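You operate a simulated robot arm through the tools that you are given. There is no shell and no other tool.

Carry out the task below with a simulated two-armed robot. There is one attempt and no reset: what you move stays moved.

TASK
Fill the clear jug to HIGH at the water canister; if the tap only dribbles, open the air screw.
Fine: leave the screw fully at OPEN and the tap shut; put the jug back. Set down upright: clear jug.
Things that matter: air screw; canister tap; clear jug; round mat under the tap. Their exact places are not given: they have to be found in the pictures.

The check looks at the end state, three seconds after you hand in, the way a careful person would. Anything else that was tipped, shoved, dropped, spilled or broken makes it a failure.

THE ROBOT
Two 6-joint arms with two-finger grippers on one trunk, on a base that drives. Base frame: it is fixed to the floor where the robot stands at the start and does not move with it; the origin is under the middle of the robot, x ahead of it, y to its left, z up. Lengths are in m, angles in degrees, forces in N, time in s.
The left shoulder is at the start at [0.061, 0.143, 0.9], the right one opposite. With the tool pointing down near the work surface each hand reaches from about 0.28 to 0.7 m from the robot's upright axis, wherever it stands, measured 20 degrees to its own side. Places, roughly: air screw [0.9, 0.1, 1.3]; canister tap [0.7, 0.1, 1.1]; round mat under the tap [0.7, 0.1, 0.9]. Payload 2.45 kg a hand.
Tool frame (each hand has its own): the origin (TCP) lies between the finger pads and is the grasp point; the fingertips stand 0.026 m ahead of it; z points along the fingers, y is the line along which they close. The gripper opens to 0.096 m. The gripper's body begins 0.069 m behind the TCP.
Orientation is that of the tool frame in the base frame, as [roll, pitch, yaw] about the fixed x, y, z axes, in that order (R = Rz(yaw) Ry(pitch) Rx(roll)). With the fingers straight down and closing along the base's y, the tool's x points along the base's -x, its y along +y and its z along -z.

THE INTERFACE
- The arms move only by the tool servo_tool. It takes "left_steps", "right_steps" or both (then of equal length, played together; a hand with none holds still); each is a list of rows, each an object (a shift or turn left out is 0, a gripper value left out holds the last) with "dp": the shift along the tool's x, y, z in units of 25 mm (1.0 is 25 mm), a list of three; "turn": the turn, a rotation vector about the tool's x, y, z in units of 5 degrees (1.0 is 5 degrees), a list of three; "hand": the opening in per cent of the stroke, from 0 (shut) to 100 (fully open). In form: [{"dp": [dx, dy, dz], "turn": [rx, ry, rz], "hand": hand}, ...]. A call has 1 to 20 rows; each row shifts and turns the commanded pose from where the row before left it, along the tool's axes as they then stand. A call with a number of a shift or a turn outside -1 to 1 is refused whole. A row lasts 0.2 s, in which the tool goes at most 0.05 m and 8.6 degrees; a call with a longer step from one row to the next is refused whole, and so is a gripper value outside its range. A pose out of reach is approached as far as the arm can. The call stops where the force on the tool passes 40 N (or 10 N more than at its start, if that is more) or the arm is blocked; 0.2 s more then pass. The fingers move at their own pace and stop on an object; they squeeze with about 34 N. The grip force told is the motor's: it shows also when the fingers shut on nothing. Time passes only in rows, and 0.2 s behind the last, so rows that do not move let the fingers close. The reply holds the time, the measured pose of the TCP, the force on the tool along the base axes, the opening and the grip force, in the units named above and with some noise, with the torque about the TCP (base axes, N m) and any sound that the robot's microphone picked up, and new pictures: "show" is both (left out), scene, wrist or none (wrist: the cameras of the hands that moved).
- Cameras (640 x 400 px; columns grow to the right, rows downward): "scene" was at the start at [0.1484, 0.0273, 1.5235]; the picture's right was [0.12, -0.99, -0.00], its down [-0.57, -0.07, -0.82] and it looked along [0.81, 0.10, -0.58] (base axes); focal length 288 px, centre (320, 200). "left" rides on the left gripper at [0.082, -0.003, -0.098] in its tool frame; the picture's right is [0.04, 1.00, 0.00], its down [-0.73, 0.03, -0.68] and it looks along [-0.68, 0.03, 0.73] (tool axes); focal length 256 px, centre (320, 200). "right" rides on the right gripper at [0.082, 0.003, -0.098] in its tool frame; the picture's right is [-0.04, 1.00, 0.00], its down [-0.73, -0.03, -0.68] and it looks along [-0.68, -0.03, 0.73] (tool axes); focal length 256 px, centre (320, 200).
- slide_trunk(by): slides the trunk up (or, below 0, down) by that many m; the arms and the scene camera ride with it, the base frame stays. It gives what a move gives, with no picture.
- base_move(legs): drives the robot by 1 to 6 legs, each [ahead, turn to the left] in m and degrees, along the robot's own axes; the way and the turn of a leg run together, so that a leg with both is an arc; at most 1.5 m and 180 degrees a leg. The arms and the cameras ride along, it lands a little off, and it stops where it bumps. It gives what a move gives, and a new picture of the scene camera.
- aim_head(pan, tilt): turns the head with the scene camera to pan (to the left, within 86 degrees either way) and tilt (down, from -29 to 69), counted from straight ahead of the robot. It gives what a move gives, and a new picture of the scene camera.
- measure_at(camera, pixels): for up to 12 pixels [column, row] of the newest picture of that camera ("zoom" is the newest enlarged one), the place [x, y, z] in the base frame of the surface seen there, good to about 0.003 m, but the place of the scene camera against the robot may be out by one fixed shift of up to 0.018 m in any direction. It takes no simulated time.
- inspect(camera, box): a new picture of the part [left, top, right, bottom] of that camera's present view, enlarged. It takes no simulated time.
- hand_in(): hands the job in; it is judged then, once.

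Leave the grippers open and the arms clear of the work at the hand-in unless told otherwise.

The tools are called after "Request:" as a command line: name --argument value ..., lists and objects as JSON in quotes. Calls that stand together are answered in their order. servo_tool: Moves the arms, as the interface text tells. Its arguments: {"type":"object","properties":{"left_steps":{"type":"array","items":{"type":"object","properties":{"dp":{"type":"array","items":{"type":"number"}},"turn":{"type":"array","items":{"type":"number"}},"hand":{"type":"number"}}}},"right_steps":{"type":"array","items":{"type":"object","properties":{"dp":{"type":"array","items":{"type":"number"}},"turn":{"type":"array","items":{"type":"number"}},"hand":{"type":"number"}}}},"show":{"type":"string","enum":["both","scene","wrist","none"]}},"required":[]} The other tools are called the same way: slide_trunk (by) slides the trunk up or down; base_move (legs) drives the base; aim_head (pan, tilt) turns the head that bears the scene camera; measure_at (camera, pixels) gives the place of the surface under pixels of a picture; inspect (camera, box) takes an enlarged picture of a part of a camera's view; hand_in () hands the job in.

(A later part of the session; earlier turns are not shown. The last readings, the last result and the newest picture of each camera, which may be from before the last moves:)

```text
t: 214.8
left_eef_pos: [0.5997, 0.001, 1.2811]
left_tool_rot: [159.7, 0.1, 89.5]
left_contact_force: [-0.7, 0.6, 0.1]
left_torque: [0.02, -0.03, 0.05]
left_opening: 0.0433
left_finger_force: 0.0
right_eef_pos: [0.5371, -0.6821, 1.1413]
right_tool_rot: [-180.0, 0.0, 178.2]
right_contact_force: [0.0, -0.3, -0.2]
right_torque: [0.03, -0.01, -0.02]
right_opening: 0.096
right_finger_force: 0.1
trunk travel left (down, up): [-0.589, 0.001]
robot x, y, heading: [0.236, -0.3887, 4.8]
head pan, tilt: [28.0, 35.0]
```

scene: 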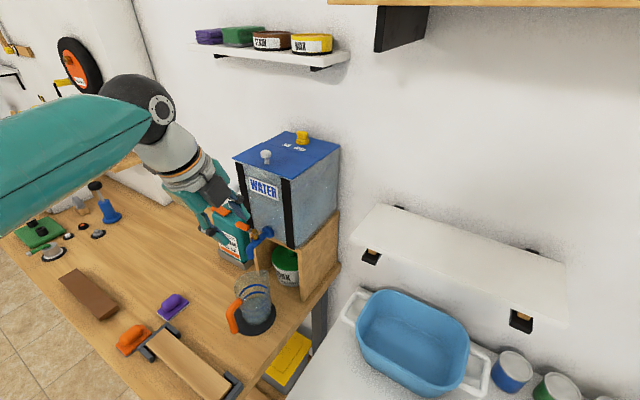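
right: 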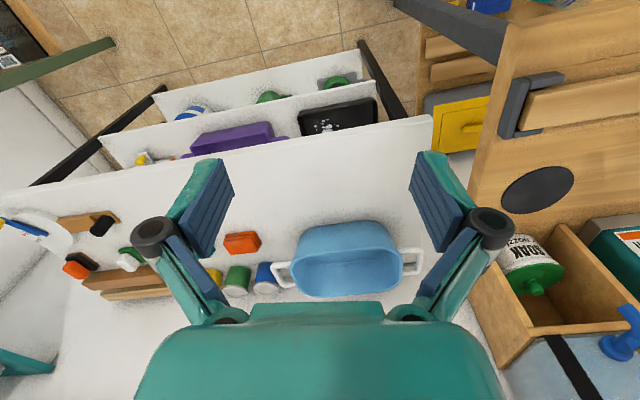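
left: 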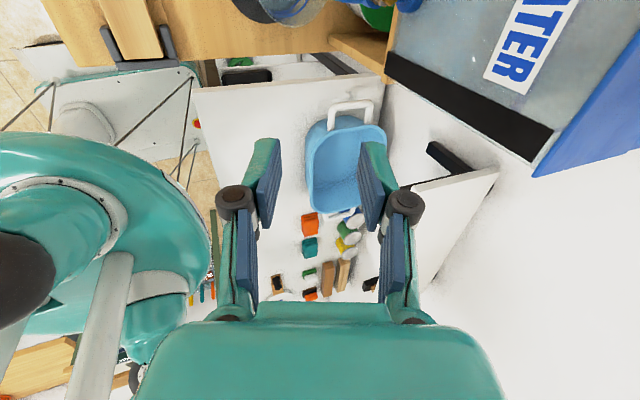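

Now I move to the spot above the lever, 6 cm short along the fingers.

Request:
servo_tool --left_steps '[{"dp": [0.713, 0.373, 0.69]}, {"dp": [0.713, 0.373, 0.69]}, {"dp": [0.713, 0.373, 0.69]}, {"dp": [0.713, 0.373, 0.69]}, {"dp": [0.713, 0.373, 0.69]}, {"dp": [0.713, 0.373, 0.69]}]'

Request:
inspect --camera "left" --box '[220, 60, 420, 240]'

```text
t: 216.2
left_eef_pos: [0.6916, 0.107, 1.2037]
left_tool_rot: [159.9, 0.1, 89.3]
left_contact_force: [0.5, 0.3, -0.6]
left_torque: [-0.04, 0.01, 0.0]
left_opening: 0.0433
left_finger_force: 0.0
right_eef_pos: [0.5388, -0.6804, 1.1404]
right_tool_rot: [180.0, -0.1, 178.2]
right_contact_force: [-0.8, -0.6, 0.6]
right_torque: [0.02, 0.03, 0.02]
right_opening: 0.096
right_finger_force: 0.1
trunk travel left (down, up): [-0.589, 0.001]
robot x, y, heading: [0.233, -0.3885, 4.8]
head pan, tilt: [28.0, 35.0]
```

scene: 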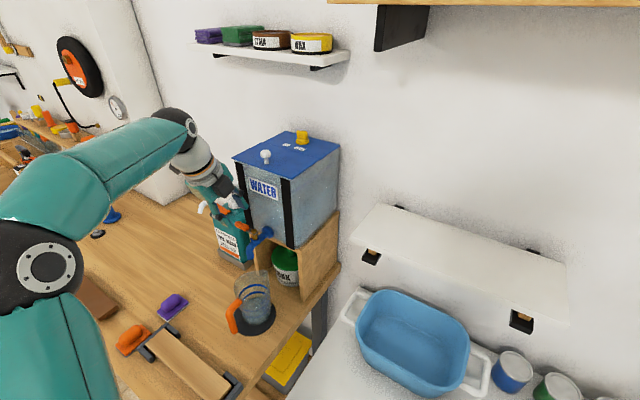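
left: 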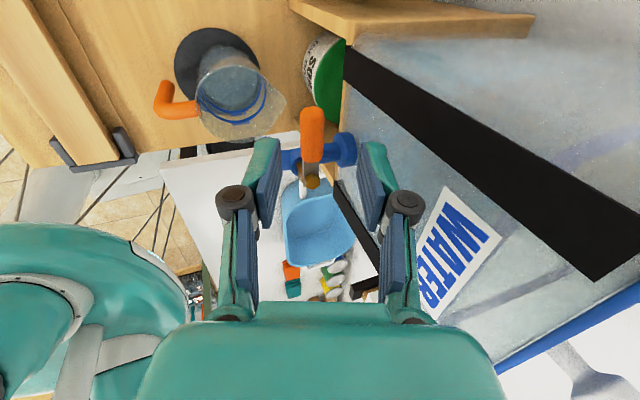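

```text
2.22 times, centred on (320, 150) of left
```

zoom: 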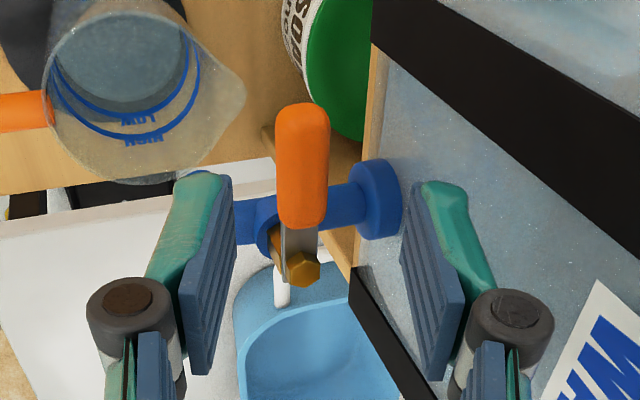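

A fine view: jug with LOW and HIGH rings and the lever between the fingers. I go down along the fingers with a 4 mm correction and grip.

Request:
servo_tool --left_steps '[{"dp": [0.03, -0.045, 0.6]}, {"dp": [0.03, -0.045, 0.6]}, {"dp": [0, -0.045, 0.6]}, {"dp": [0, -0.03, 0.55]}, {"hand": 0}, {"hand": 0}, {"hand": 0}, {"hand": 0}]' --show "wrist"

Request:
inspect --camera "scene" --box '[200, 210, 320, 350]'

```text
t: 218.0
left_eef_pos: [0.7082, 0.1073, 1.1449]
left_tool_rot: [159.9, 0.2, 89.4]
left_contact_force: [4.1, 2.9, 0.6]
left_torque: [-0.98, 0.27, 0.45]
left_opening: 0.0175
left_finger_force: 43.7
right_eef_pos: [0.5398, -0.6803, 1.1412]
right_tool_rot: [180.0, -0.2, 178.2]
right_contact_force: [-0.1, 1.5, -0.5]
right_torque: [0.02, 0.0, 0.02]
right_opening: 0.0958
right_finger_force: 0.1
trunk travel left (down, up): [-0.589, 0.001]
robot x, y, heading: [0.2366, -0.3886, 4.9]
head pan, tilt: [28.0, 35.0]
```

left: 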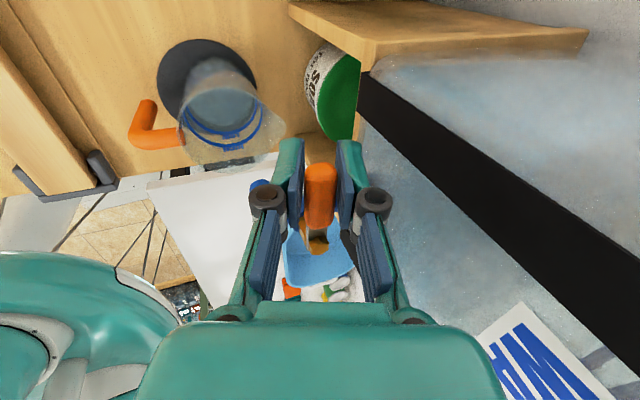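

```text
2.86 times, centred on (260, 280) of scene
```

zoom: 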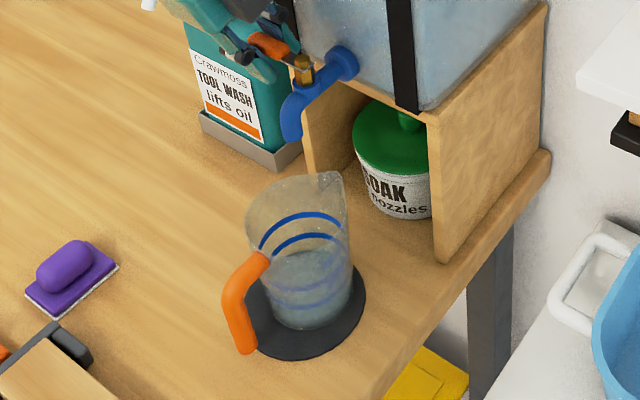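

Both views are clear. I open the lever 20° with the screw at this end and watch the stream.

Request:
servo_tool --left_steps '[{"dp": [-0.008, -0.1639, -0.0597], "turn": [0, 0.342, -0.94]}, {"dp": [-0.008, -0.1639, -0.0597], "turn": [0, 0.342, -0.94]}, {"dp": [-0.008, -0.1639, -0.0597], "turn": [0, 0.342, -0.94]}, {"dp": [-0.008, -0.1639, -0.0597], "turn": [0, 0.342, -0.94]}]' --show "none"

Request:
inspect --camera "scene" --box '[200, 210, 320, 350]'

Request:
servo_tool --left_steps '[{}, {}, {}, {}, {}, {}, {}, {}, {}, {}]' --show "none"

Request:
inspect --camera "scene" --box '[200, 210, 320, 350]'

```text
t: 219.0
left_eef_pos: [0.6935, 0.1047, 1.1448]
left_tool_rot: [159.7, 0.1, 109.5]
left_contact_force: [18.1, 12.8, 6.6]
left_torque: [0.1, 0.41, 0.96]
left_opening: 0.0176
left_finger_force: 43.3
right_eef_pos: [0.5419, -0.6798, 1.1398]
right_tool_rot: [-179.9, -0.2, 178.2]
right_contact_force: [-0.3, 0.5, -0.2]
right_torque: [0.0, -0.01, 0.02]
right_opening: 0.0959
right_finger_force: 0.0
trunk travel left (down, up): [-0.589, 0.001]
robot x, y, heading: [0.2337, -0.3878, 4.9]
head pan, tilt: [28.0, 35.0]
```

```text
2.86 times, centred on (260, 280) of scene
```

zoom: 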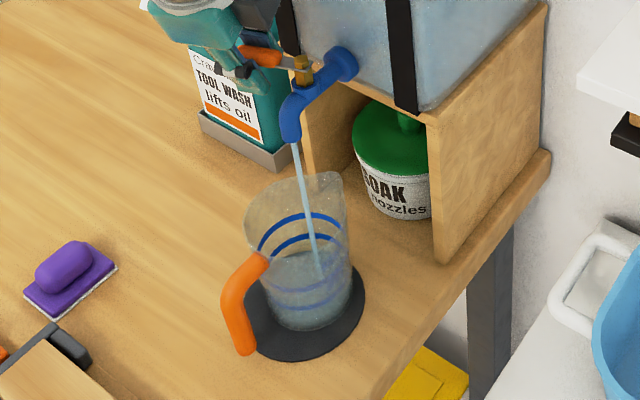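

```text
t: 221.2
left_eef_pos: [0.6931, 0.1043, 1.1452]
left_tool_rot: [159.6, 0.1, 109.5]
left_contact_force: [17.8, 15.0, 9.9]
left_torque: [-0.35, 0.23, 1.01]
left_opening: 0.0176
left_finger_force: 42.5
right_eef_pos: [0.542, -0.6801, 1.1397]
right_tool_rot: [-180.0, -0.3, 178.2]
right_contact_force: [0.1, -0.2, 0.0]
right_torque: [-0.01, -0.01, 0.0]
right_opening: 0.096
right_finger_force: 0.1
trunk travel left (down, up): [-0.589, 0.001]
robot x, y, heading: [0.2321, -0.3892, 4.8]
head pan, tilt: [28.0, 35.0]
```

```text
2.86 times, centred on (260, 280) of scene
```

zoom: 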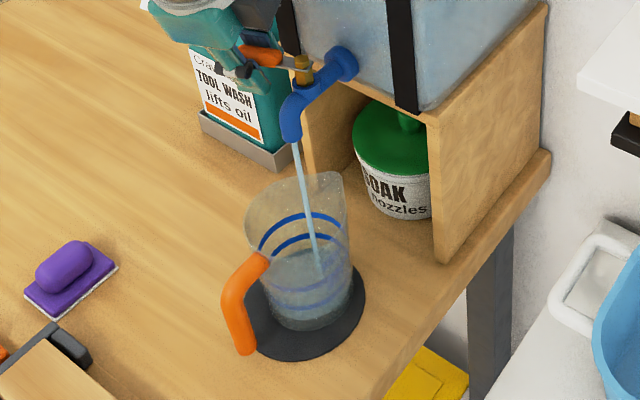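

A thick stream again so far. I watch 2 s and 2 s more for whether it thins out.

Request:
servo_tool --left_steps '[{}, {}, {}, {}, {}, {}, {}, {}, {}, {}]' --show "none"

Request:
inspect --camera "scene" --box '[200, 210, 320, 350]'

Request:
servo_tool --left_steps '[{}, {}, {}, {}, {}, {}, {}, {}, {}, {}]' --show "wrist"

Request:
inspect --camera "scene" --box '[200, 210, 320, 350]'

```text
t: 223.4
left_eef_pos: [0.6927, 0.1049, 1.1447]
left_tool_rot: [159.6, 0.1, 109.4]
left_contact_force: [19.5, 13.8, 10.7]
left_torque: [-0.51, 0.17, 0.95]
left_opening: 0.0174
left_finger_force: 43.1
right_eef_pos: [0.5411, -0.6791, 1.1413]
right_tool_rot: [180.0, -0.3, 178.2]
right_contact_force: [0.3, -0.4, -0.6]
right_torque: [0.04, 0.01, -0.02]
right_opening: 0.0958
right_finger_force: 0.1
trunk travel left (down, up): [-0.589, 0.001]
robot x, y, heading: [0.2326, -0.3905, 4.5]
head pan, tilt: [28.0, 35.0]
```

```text
2.86 times, centred on (260, 280) of scene
```

zoom: 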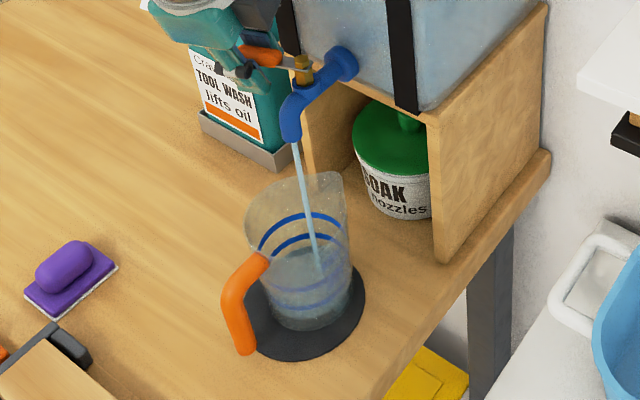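

```text
t: 225.6
left_eef_pos: [0.6937, 0.1059, 1.145]
left_tool_rot: [159.6, 0.1, 109.3]
left_contact_force: [19.0, 13.2, 10.1]
left_torque: [-0.48, 0.22, 0.94]
left_opening: 0.0175
left_finger_force: 43.1
right_eef_pos: [0.5411, -0.6799, 1.1397]
right_tool_rot: [-179.9, -0.2, 178.3]
right_contact_force: [0.1, -0.4, 0.0]
right_torque: [-0.03, 0.01, -0.02]
right_opening: 0.096
right_finger_force: 0.1
trunk travel left (down, up): [-0.589, 0.001]
robot x, y, heading: [0.233, -0.3867, 4.8]
head pan, tilt: [28.0, 35.0]
```

left: 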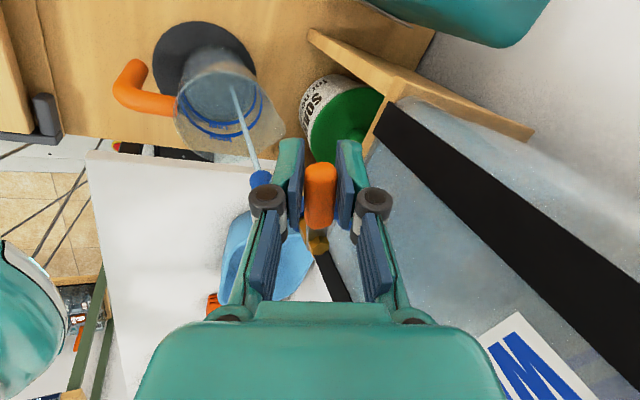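

```text
2.86 times, centred on (260, 280) of scene
```

zoom: 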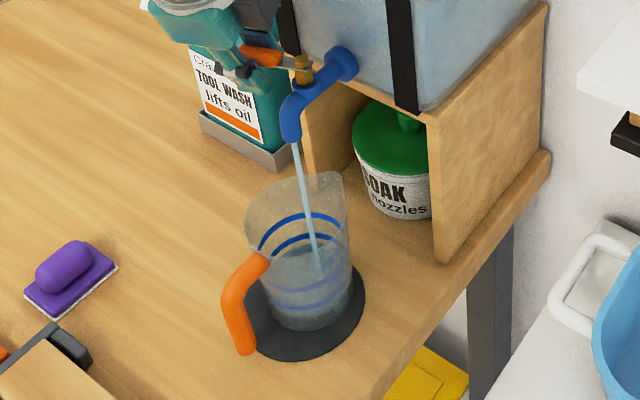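

After 7 s the stream stays thick. I measure the water surface now and after another 2 s to get the rate.

Request:
measure_at --camera "left" --pixels '[[205, 85], [220, 100], [210, 100], [200, 95], [225, 85], [215, 75]]'

Request:
servo_tool --left_steps '[{}, {}, {}, {}, {}, {}, {}, {}, {}, {}]' --show "wrist"

Request:
measure_at --camera "left" --pixels '[[205, 85], [220, 100], [210, 100], [200, 95], [225, 85], [215, 75]]'

Request:
inspect --camera "left" --box '[150, 10, 310, 190]'

Request:
inspect --camera "scene" --box '[200, 210, 320, 350]'

```text
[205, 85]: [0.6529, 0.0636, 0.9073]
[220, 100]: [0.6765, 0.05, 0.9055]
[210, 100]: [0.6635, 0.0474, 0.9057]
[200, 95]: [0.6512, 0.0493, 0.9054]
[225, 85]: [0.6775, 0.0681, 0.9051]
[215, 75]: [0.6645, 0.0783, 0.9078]
```

```text
t: 227.8
left_eef_pos: [0.693, 0.104, 1.145]
left_tool_rot: [159.5, 0.2, 109.4]
left_contact_force: [18.8, 12.8, 10.6]
left_torque: [-0.5, 0.21, 0.99]
left_opening: 0.0175
left_finger_force: 42.8
right_eef_pos: [0.5409, -0.6791, 1.1407]
right_tool_rot: [-180.0, -0.3, 178.1]
right_contact_force: [-0.1, 0.2, -0.7]
right_torque: [0.02, -0.01, -0.02]
right_opening: 0.0961
right_finger_force: 0.0
trunk travel left (down, up): [-0.589, 0.001]
robot x, y, heading: [0.2354, -0.3843, 4.7]
head pan, tilt: [28.0, 35.0]
```

left: 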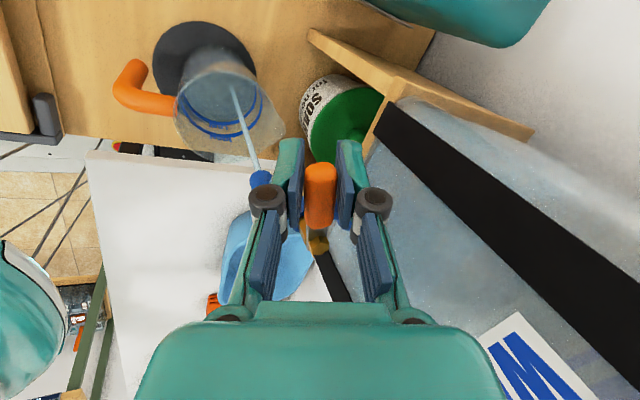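

```text
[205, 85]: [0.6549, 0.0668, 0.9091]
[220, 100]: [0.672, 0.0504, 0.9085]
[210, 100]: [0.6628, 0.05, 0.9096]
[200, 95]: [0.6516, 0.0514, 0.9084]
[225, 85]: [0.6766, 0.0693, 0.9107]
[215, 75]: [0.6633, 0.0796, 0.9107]
```

```text
2.22 times, centred on (230, 100) of left
```

zoom: 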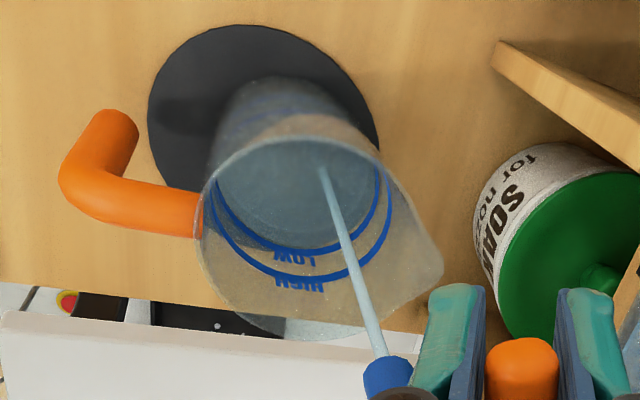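

```text
2.86 times, centred on (260, 280) of scene
```

zoom: 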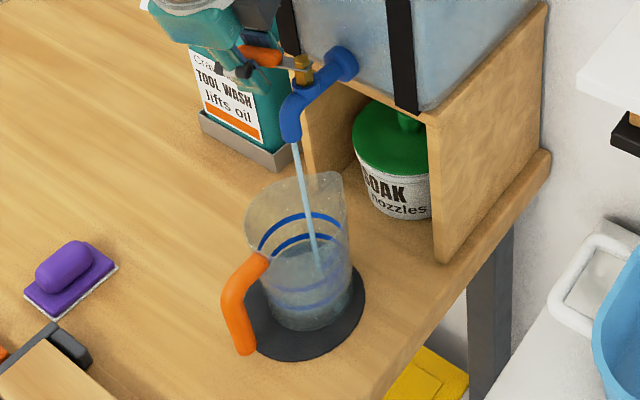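

The surface climbs about 1.5 mm/s, steadily, longer than the first time. I measure the HIGH and LOW rings' heights in the zoomed left view, then let it run on.

Request:
inspect --camera "left" --box '[150, 10, 310, 190]'

Request:
measure_at --camera "zoom" --pixels '[[265, 268], [300, 278], [365, 255], [385, 215], [222, 228], [250, 240], [310, 250], [365, 215], [230, 220], [204, 200], [440, 270], [290, 315]]'

Request:
servo_tool --left_steps '[{}, {}, {}, {}, {}, {}, {}, {}, {}, {}, {}, {}, {}, {}, {}]' --show "none"

Request:
inspect --camera "scene" --box '[200, 210, 320, 350]'

```text
2.22 times, centred on (230, 100) of left
```

zoom: 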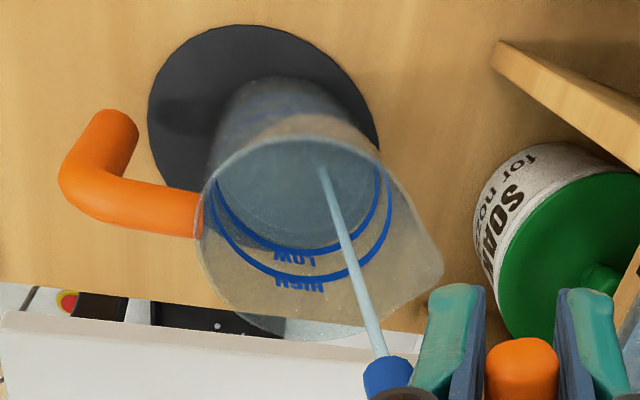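

```text
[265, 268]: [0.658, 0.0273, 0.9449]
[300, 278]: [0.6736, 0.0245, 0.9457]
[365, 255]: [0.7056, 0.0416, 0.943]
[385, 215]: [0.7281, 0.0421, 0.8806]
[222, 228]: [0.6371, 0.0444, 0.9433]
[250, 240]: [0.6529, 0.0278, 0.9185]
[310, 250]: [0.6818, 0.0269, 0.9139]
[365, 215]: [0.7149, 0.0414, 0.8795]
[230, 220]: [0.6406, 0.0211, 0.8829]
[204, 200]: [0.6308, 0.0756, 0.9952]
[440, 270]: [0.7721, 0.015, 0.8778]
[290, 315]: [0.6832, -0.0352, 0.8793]
```

```text
t: 231.0
left_eef_pos: [0.6935, 0.1051, 1.1451]
left_tool_rot: [159.7, 0.1, 109.4]
left_contact_force: [20.0, 12.4, 10.1]
left_torque: [-0.47, 0.2, 0.99]
left_opening: 0.0175
left_finger_force: 43.2
right_eef_pos: [0.5402, -0.6808, 1.1407]
right_tool_rot: [180.0, -0.2, 178.2]
right_contact_force: [0.8, 0.1, -0.4]
right_torque: [0.01, -0.01, -0.04]
right_opening: 0.0959
right_finger_force: 0.1
trunk travel left (down, up): [-0.589, 0.001]
robot x, y, heading: [0.2361, -0.3902, 4.6]
head pan, tilt: [28.0, 35.0]
```

```text
2.86 times, centred on (260, 280) of scene
```

zoom: 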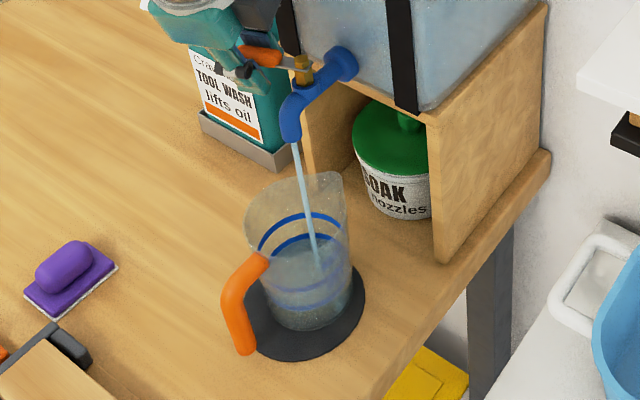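

The stream has run steadily for 12 s; HIGH ring is at z≈0.944, the surface now about 0.914. To tell whether the canister truly gets air, I open to 40° briefly and compare the stream.

Request:
servo_tool --left_steps '[{"dp": [-0.008, -0.1639, -0.0597], "turn": [0, 0.342, -0.94]}, {"dp": [-0.008, -0.1639, -0.0597], "turn": [0, 0.342, -0.94]}, {"dp": [-0.008, -0.1639, -0.0597], "turn": [0, 0.342, -0.94]}, {"dp": [-0.008, -0.1639, -0.0597], "turn": [0, 0.342, -0.94]}]' --show "wrist"

Request:
inspect --camera "scene" --box '[200, 210, 320, 350]'

```text
t: 232.0
left_eef_pos: [0.6792, 0.0975, 1.1445]
left_tool_rot: [159.8, 0.3, 129.4]
left_contact_force: [22.6, 12.0, 9.9]
left_torque: [0.27, 0.7, 1.1]
left_opening: 0.0176
left_finger_force: 43.6
right_eef_pos: [0.5412, -0.68, 1.1405]
right_tool_rot: [179.9, -0.1, 178.3]
right_contact_force: [0.0, 0.5, -0.1]
right_torque: [0.01, -0.01, 0.01]
right_opening: 0.0961
right_finger_force: 0.0
trunk travel left (down, up): [-0.589, 0.001]
robot x, y, heading: [0.232, -0.3877, 5.1]
head pan, tilt: [28.0, 35.0]
```

left: 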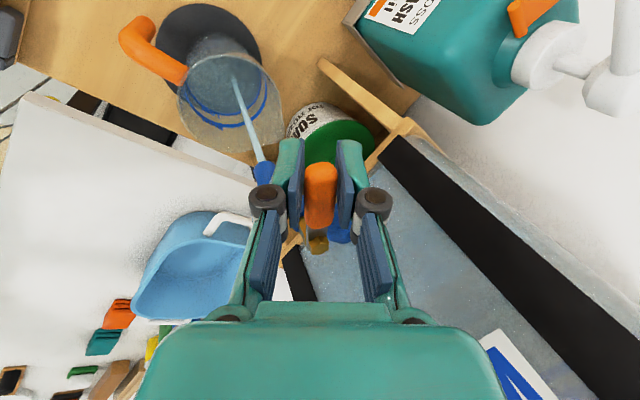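

```text
2.86 times, centred on (260, 280) of scene
```

zoom: 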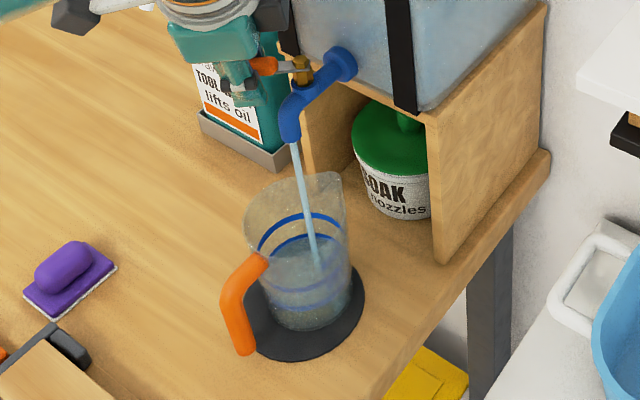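

At 40° the stream is now thicker, not thinner: with the screw at this end the canister gets air. I watch one second more to be sure, keeping an eye on the level.

Request:
servo_tool --left_steps '[{}, {}, {}, {}]' --show "wrist"

Request:
inspect --camera "scene" --box '[200, 210, 320, 350]'

Request:
inspect --camera "left" --box '[150, 10, 310, 190]'

Request:
measure_at --camera "left" --pixels '[[215, 75], [225, 95], [210, 85], [245, 90], [220, 105], [235, 70]]'

```text
t: 233.0
left_eef_pos: [0.6806, 0.0985, 1.1447]
left_tool_rot: [159.7, 0.3, 129.5]
left_contact_force: [23.5, 13.6, 10.3]
left_torque: [-0.15, 0.42, 1.15]
left_opening: 0.0178
left_finger_force: 43.1
right_eef_pos: [0.5425, -0.6796, 1.1401]
right_tool_rot: [-180.0, -0.1, 178.2]
right_contact_force: [0.7, 0.1, 0.5]
right_torque: [0.01, 0.07, 0.02]
right_opening: 0.0961
right_finger_force: 0.1
trunk travel left (down, up): [-0.589, 0.001]
robot x, y, heading: [0.2293, -0.3877, 4.7]
head pan, tilt: [28.0, 35.0]
```

left: 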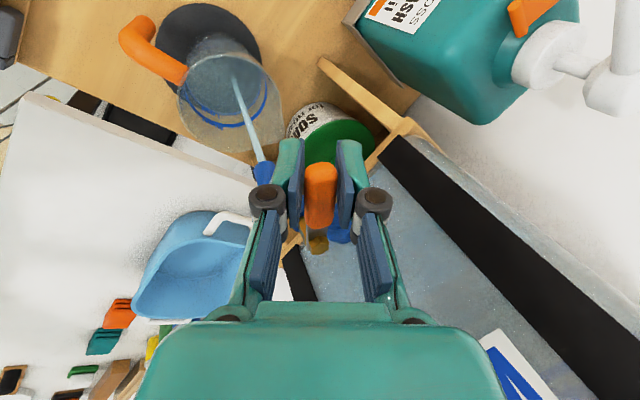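

```text
2.86 times, centred on (260, 280) of scene
```

zoom: 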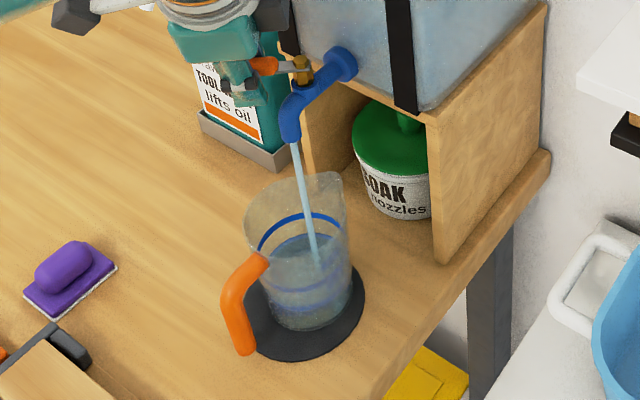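

```text
2.22 times, centred on (230, 100) of left
```

zoom: 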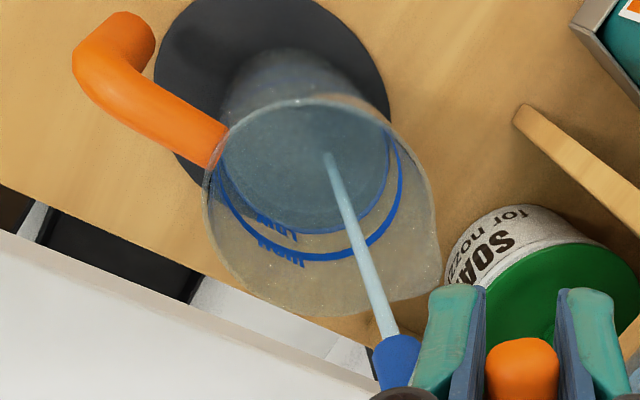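

```text
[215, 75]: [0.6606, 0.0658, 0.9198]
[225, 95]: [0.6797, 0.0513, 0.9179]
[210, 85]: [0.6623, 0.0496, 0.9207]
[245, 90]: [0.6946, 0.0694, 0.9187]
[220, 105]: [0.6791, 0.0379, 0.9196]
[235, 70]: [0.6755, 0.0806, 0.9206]
```

Level 0.9195, climbing ~3 mm/s; air is fine at this end. I let it run ~2.6 s more at 40° and check.

Request:
servo_tool --left_steps '[{}, {}, {}, {}, {}, {}, {}, {}, {}, {}, {}, {}]' --show "wrist"

Request:
measure_at --camera "left" --pixels '[[215, 75], [225, 95], [210, 85], [245, 90], [220, 105], [235, 70]]'

Request:
inspect --camera "left" --box '[150, 10, 310, 190]'

Request:
inspect --camera "scene" --box '[215, 260, 305, 340]'

```text
t: 235.6
left_eef_pos: [0.6801, 0.097, 1.1453]
left_tool_rot: [159.8, 0.2, 129.4]
left_contact_force: [22.1, 11.6, 9.0]
left_torque: [-0.33, 0.23, 1.06]
left_opening: 0.0176
left_finger_force: 43.4
right_eef_pos: [0.5411, -0.68, 1.1393]
right_tool_rot: [180.0, -0.1, 178.2]
right_contact_force: [-0.4, 0.0, -0.9]
right_torque: [0.01, -0.02, -0.02]
right_opening: 0.0958
right_finger_force: 0.0
trunk travel left (down, up): [-0.589, 0.001]
robot x, y, heading: [0.2319, -0.3885, 5.0]
head pan, tilt: [28.0, 35.0]
```

left: 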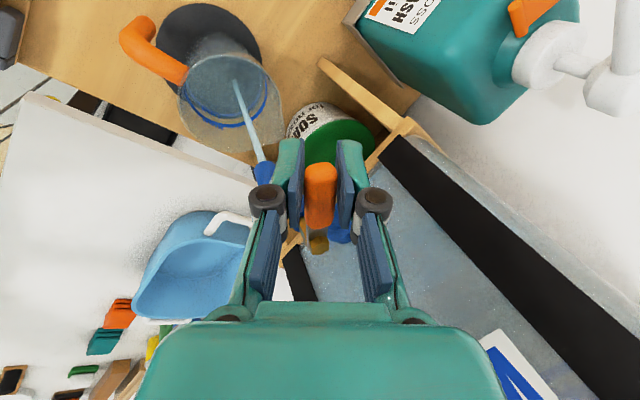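

```text
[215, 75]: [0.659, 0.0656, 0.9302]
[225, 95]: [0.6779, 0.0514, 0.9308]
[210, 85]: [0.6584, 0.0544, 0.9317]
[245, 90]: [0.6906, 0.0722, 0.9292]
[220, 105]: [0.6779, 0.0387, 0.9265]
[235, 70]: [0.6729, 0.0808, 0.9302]
```

```text
2.22 times, centred on (230, 100) of left
```

zoom: 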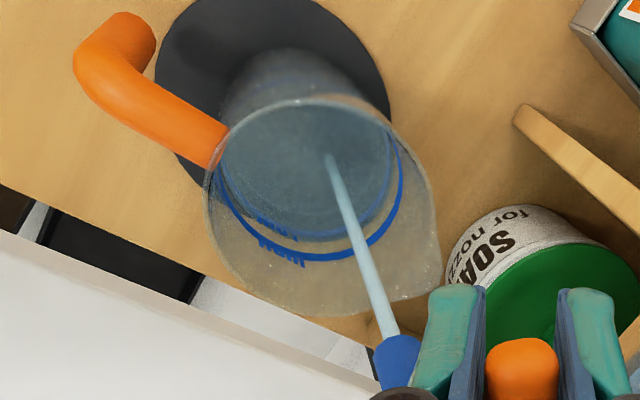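

```text
5.00 times, centred on (260, 300) of scene
```

zoom: 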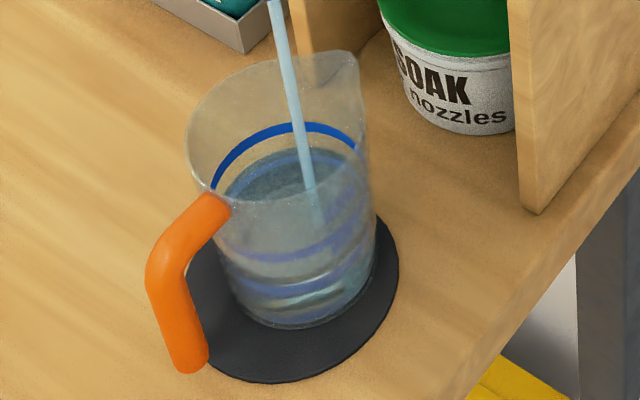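

Level 0.930, LOW is covered. I bring the lever back to 20° to go slowly for the last bit.

Request:
servo_tool --left_steps '[{"dp": [-0.008, 0.1639, 0.0597], "turn": [0, -0.342, 0.94]}, {"dp": [-0.008, 0.1639, 0.0597], "turn": [0, -0.342, 0.94]}, {"dp": [-0.008, 0.1639, 0.0597], "turn": [0, -0.342, 0.94]}, {"dp": [-0.008, 0.1639, 0.0597], "turn": [0, -0.342, 0.94]}]' --show "wrist"

Request:
measure_at --camera "left" --pixels '[[205, 85], [220, 100], [210, 100], [200, 95], [225, 85], [215, 75], [240, 105], [215, 115]]'

Request:
inspect --camera "scene" --box '[215, 260, 305, 340]'

```text
t: 236.6
left_eef_pos: [0.6932, 0.1056, 1.1444]
left_tool_rot: [159.9, 0.2, 109.5]
left_contact_force: [15.7, 6.0, 7.8]
left_torque: [-1.22, -0.16, 0.73]
left_opening: 0.0176
left_finger_force: 43.6
right_eef_pos: [0.5408, -0.6808, 1.1405]
right_tool_rot: [180.0, 0.0, 178.2]
right_contact_force: [-0.6, 0.7, -0.5]
right_torque: [-0.02, 0.03, 0.01]
right_opening: 0.096
right_finger_force: 0.0
trunk travel left (down, up): [-0.589, 0.001]
robot x, y, heading: [0.2335, -0.3898, 4.8]
head pan, tilt: [28.0, 35.0]
```

left: 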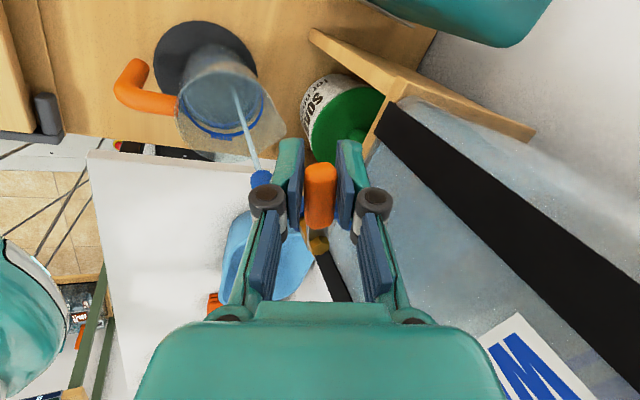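

```text
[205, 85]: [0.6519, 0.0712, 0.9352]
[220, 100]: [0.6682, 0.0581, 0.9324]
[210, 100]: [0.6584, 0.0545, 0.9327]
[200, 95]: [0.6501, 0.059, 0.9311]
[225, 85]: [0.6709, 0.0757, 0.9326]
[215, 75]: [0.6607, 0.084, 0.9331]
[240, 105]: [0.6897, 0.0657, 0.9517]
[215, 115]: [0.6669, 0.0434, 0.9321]
```

```text
5.00 times, centred on (260, 300) of scene
```

zoom: 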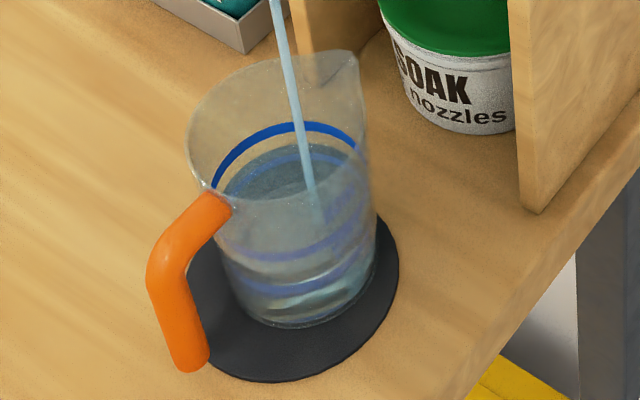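

Level 0.933, slow stream. I wait 4 s.

Request:
servo_tool --left_steps '[{}, {}, {}, {}, {}, {}, {}, {}, {}, {}, {}, {}, {}, {}, {}, {}, {}, {}, {}]' --show "wrist"

Request:
measure_at --camera "left" --pixels '[[205, 85], [220, 100], [210, 100], [200, 95], [225, 85], [215, 75], [215, 115]]'

Request:
inspect --camera "scene" --box '[215, 260, 305, 340]'

Request:
inspect --camera "left" --box '[150, 10, 310, 190]'

```text
t: 240.6
left_eef_pos: [0.6936, 0.1046, 1.1441]
left_tool_rot: [159.9, 0.1, 109.4]
left_contact_force: [18.6, 4.6, 6.4]
left_torque: [-0.71, 0.09, 0.81]
left_opening: 0.0176
left_finger_force: 42.6
right_eef_pos: [0.541, -0.6819, 1.1391]
right_tool_rot: [180.0, -0.1, 178.1]
right_contact_force: [-0.2, 0.4, 0.3]
right_torque: [0.0, -0.03, -0.02]
right_opening: 0.0961
right_finger_force: 0.0
trunk travel left (down, up): [-0.589, 0.001]
robot x, y, heading: [0.2338, -0.3883, 4.8]
head pan, tilt: [28.0, 35.0]
```

left: 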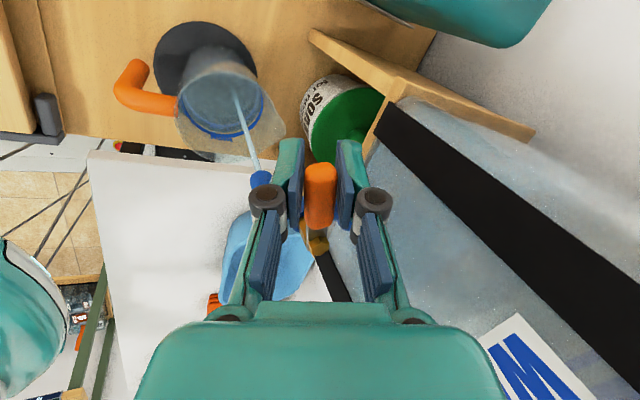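

```text
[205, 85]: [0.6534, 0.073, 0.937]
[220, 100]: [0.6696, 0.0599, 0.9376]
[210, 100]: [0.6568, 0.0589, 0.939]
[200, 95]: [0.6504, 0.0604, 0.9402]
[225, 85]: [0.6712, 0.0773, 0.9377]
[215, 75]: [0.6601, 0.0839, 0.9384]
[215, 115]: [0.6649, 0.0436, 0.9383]
```

```text
5.00 times, centred on (260, 300) of scene
```

zoom: 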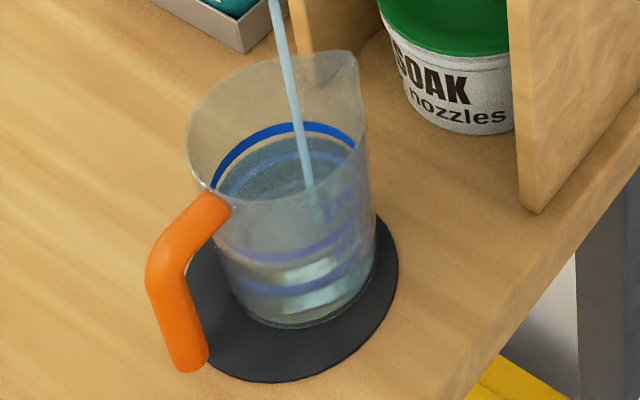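

```text
2.22 times, centred on (230, 100) of left
```

zoom: 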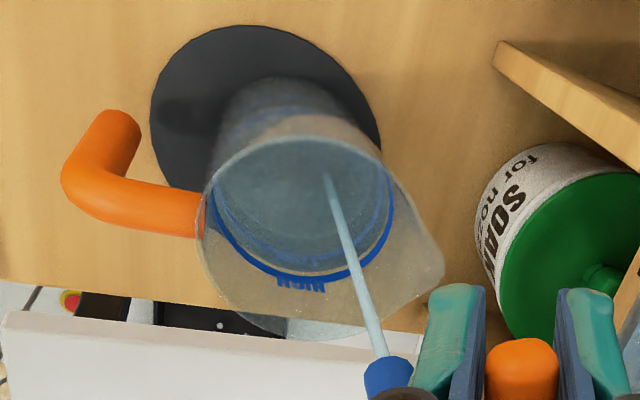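

Level 0.938, ring just above. Another 2.2 s.

Request:
servo_tool --left_steps '[{}, {}, {}, {}, {}, {}, {}, {}, {}, {}]' --show "wrist"

Request:
measure_at --camera "left" --pixels '[[205, 85], [220, 100], [210, 100], [200, 95], [225, 85], [215, 75], [215, 115]]'

Request:
inspect --camera "scene" --box '[215, 260, 305, 340]'

Request:
inspect --camera "left" --box '[180, 40, 280, 160]'

```text
t: 242.8
left_eef_pos: [0.6934, 0.1055, 1.1441]
left_tool_rot: [159.8, 0.1, 109.4]
left_contact_force: [17.7, 4.5, 6.9]
left_torque: [-0.32, 0.26, 0.83]
left_opening: 0.0174
left_finger_force: 43.0
right_eef_pos: [0.5407, -0.6806, 1.1402]
right_tool_rot: [-180.0, -0.2, 178.1]
right_contact_force: [-0.4, -0.4, -0.1]
right_torque: [0.0, -0.01, 0.02]
right_opening: 0.0961
right_finger_force: 0.0
trunk travel left (down, up): [-0.589, 0.001]
robot x, y, heading: [0.2348, -0.386, 4.7]
head pan, tilt: [28.0, 35.0]
```

left: 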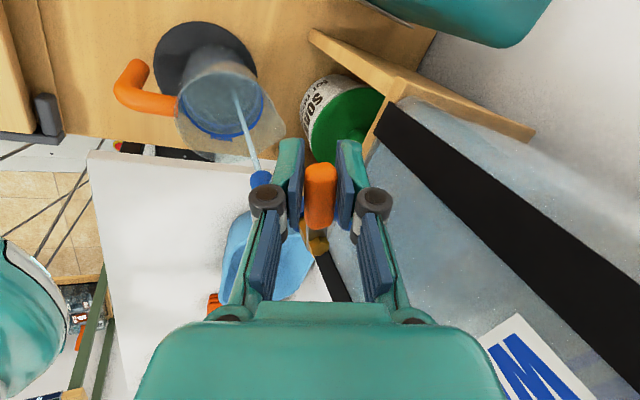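

```text
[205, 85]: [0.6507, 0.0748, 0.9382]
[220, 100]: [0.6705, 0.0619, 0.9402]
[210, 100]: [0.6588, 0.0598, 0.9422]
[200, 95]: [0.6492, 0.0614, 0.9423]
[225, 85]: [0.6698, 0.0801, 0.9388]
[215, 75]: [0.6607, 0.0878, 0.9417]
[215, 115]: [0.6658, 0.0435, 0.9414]
```

```text
5.00 times, centred on (260, 300) of scene
```

zoom: 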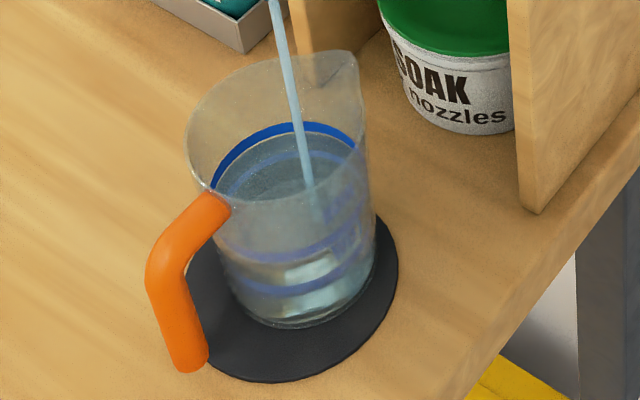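

```text
3.33 times, centred on (230, 100) of left
```

zoom: 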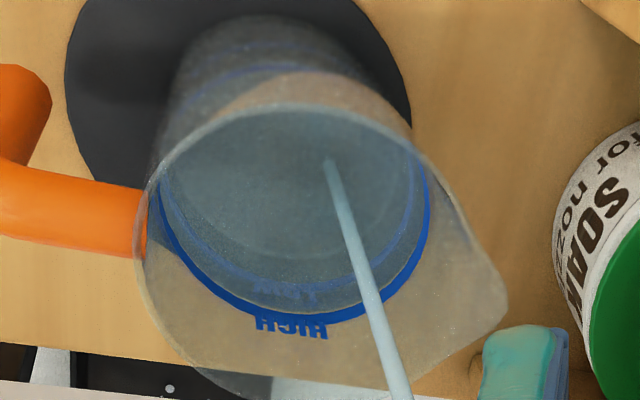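

The surface touches the lower edge of the HIGH ring. I wait 1 s more and shut the tap in the same call, pressing 2° past.

Request:
servo_tool --left_steps '[{}, {}, {}, {}, {}, {"dp": [-0.008, 0.1639, 0.0597], "turn": [0, -0.342, 0.94]}, {"dp": [-0.008, 0.1639, 0.0597], "turn": [0, -0.342, 0.94]}, {"dp": [-0.008, 0.1639, 0.0597], "turn": [0, -0.342, 0.94]}, {"dp": [-0.008, 0.1639, 0.0597], "turn": [0, -0.342, 0.94]}, {"dp": [-0.003, 0.06, 0.022], "turn": [0, -0.13, 0.36]}]' --show "wrist"

Request:
inspect --camera "scene" --box '[215, 230, 305, 340]'

Request:
inspect --camera "left" --box '[150, 40, 270, 170]'

Request:
measure_at --camera "left" --pixels '[[205, 100], [220, 105], [210, 110], [200, 105], [225, 95], [215, 90], [215, 120]]'

```text
t: 245.0
left_eef_pos: [0.7093, 0.1071, 1.1444]
left_tool_rot: [160.1, 0.3, 87.4]
left_contact_force: [-0.5, 6.5, -0.3]
left_torque: [0.6, 0.25, 1.4]
left_opening: 0.0179
left_finger_force: 43.5
right_eef_pos: [0.5393, -0.6808, 1.1409]
right_tool_rot: [179.9, 0.1, 178.3]
right_contact_force: [0.2, -0.8, -0.1]
right_torque: [-0.03, 0.0, -0.01]
right_opening: 0.096
right_finger_force: 0.0
trunk travel left (down, up): [-0.589, 0.001]
robot x, y, heading: [0.2375, -0.391, 4.8]
head pan, tilt: [28.0, 35.0]
```

left: 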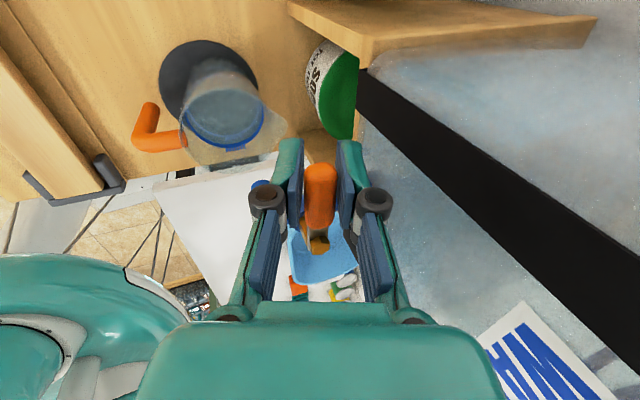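

```text
3.64 times, centred on (260, 285) of scene
```

zoom: 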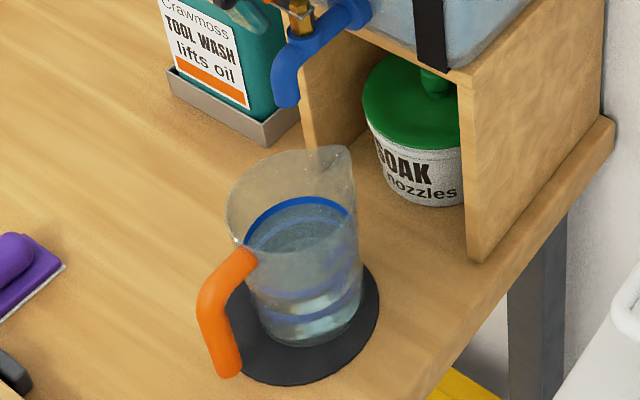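

```text
3.08 times, centred on (210, 105) of left
```

zoom: 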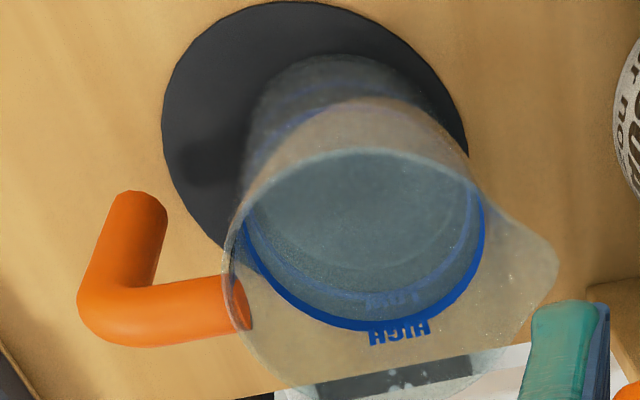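

```text
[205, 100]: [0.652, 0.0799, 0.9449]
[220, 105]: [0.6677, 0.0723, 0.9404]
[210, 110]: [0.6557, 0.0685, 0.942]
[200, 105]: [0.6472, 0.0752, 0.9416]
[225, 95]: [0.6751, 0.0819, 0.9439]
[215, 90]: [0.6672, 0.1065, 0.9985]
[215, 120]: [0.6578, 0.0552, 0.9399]
```

Tap shut, no stream. The water stands in the HIGH ring's lower part. I measure the ring against the surface again.

Request:
inspect --camera "left" --box '[175, 70, 275, 160]'

Request:
measure_at --camera "zoom" --pixels '[[330, 335], [380, 338], [420, 325], [300, 315], [450, 290], [265, 275], [375, 325], [330, 322], [340, 300], [380, 300], [300, 280], [420, 290]]'

Request:
inspect --camera "scene" --box '[230, 265, 295, 310]'

```text
4.44 times, centred on (225, 115) of left
```

zoom: 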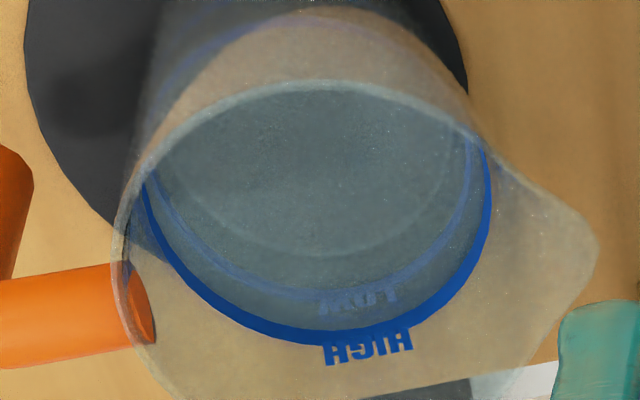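

```text
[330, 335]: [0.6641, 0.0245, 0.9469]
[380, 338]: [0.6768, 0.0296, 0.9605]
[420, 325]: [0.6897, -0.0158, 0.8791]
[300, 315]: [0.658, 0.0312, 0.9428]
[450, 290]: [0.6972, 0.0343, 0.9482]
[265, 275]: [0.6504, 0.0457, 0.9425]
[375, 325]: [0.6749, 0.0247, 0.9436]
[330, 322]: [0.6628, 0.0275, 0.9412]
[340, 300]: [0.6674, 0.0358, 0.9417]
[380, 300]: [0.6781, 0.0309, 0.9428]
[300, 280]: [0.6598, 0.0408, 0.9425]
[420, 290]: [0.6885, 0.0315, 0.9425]
```

```text
8.89 times, centred on (262, 288) of scene
```

zoom: 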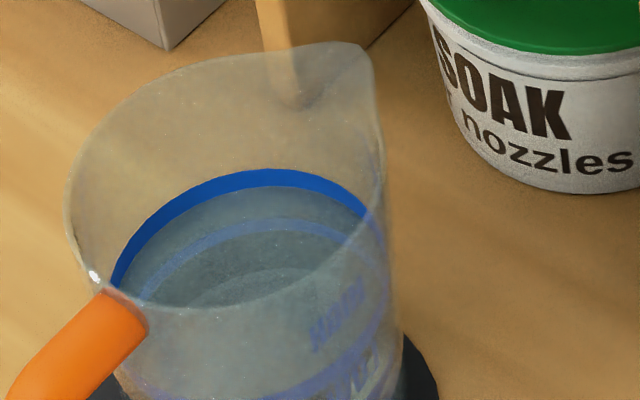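

The water covers only the lowest part of the ring, about 1.5 mm short of its middle. I give a short burst: open ~18° and shut at once.

Request:
servo_tool --left_steps '[{"dp": [-0.008, -0.1639, -0.0597], "turn": [0, 0.342, -0.94]}, {"dp": [-0.008, -0.1639, -0.0597], "turn": [0, 0.342, -0.94]}, {"dp": [-0.008, -0.1639, -0.0597], "turn": [0, 0.342, -0.94]}, {"dp": [-0.008, -0.1639, -0.0597], "turn": [0, 0.342, -0.94]}, {"dp": [-0.008, 0.1639, 0.0597], "turn": [0, -0.342, 0.94]}, {"dp": [-0.008, 0.1639, 0.0597], "turn": [0, -0.342, 0.94]}, {"dp": [-0.008, 0.1639, 0.0597], "turn": [0, -0.342, 0.94]}, {"dp": [-0.008, 0.1639, 0.0597], "turn": [0, -0.342, 0.94]}]' --show "wrist"

Request:
inspect --camera "scene" --box '[230, 265, 295, 310]'

Request:
inspect --camera "left" --box '[175, 70, 275, 160]'

Request:
measure_at --camera "zoom" --pixels '[[265, 275], [340, 300], [380, 290], [300, 280], [420, 270], [250, 240], [300, 240], [350, 260]]'

```text
t: 246.8
left_eef_pos: [0.7088, 0.1075, 1.1452]
left_tool_rot: [160.0, 0.2, 87.4]
left_contact_force: [3.2, 2.6, -1.8]
left_torque: [0.79, 0.36, 1.51]
left_opening: 0.0179
left_finger_force: 42.8
right_eef_pos: [0.5399, -0.6808, 1.1395]
right_tool_rot: [180.0, -0.1, 178.2]
right_contact_force: [-0.3, -0.6, -0.3]
right_torque: [0.01, -0.02, 0.01]
right_opening: 0.0959
right_finger_force: 0.0
trunk travel left (down, up): [-0.589, 0.001]
robot x, y, heading: [0.2325, -0.388, 4.8]
head pan, tilt: [28.0, 35.0]
```

left: 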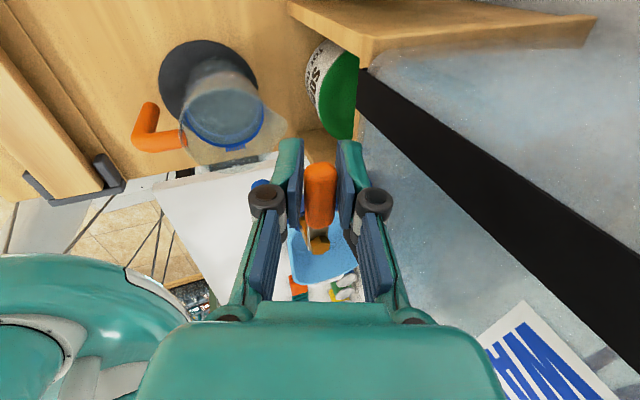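

```text
8.89 times, centred on (262, 288) of scene
```

zoom: 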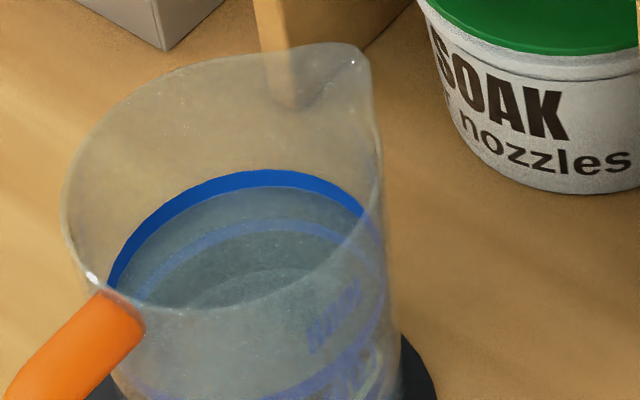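

```text
4.44 times, centred on (225, 115) of left
```

zoom: 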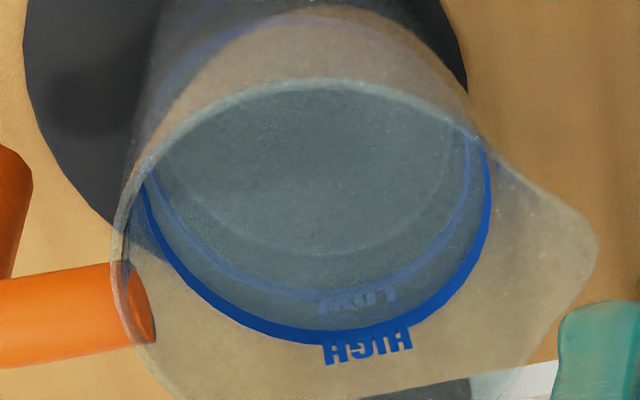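

```text
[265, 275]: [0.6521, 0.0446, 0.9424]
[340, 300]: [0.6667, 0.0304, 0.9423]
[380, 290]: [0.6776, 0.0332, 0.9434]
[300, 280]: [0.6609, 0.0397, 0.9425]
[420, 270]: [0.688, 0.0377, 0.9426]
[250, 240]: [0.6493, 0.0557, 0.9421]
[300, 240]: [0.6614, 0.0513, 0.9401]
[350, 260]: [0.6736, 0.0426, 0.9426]
```

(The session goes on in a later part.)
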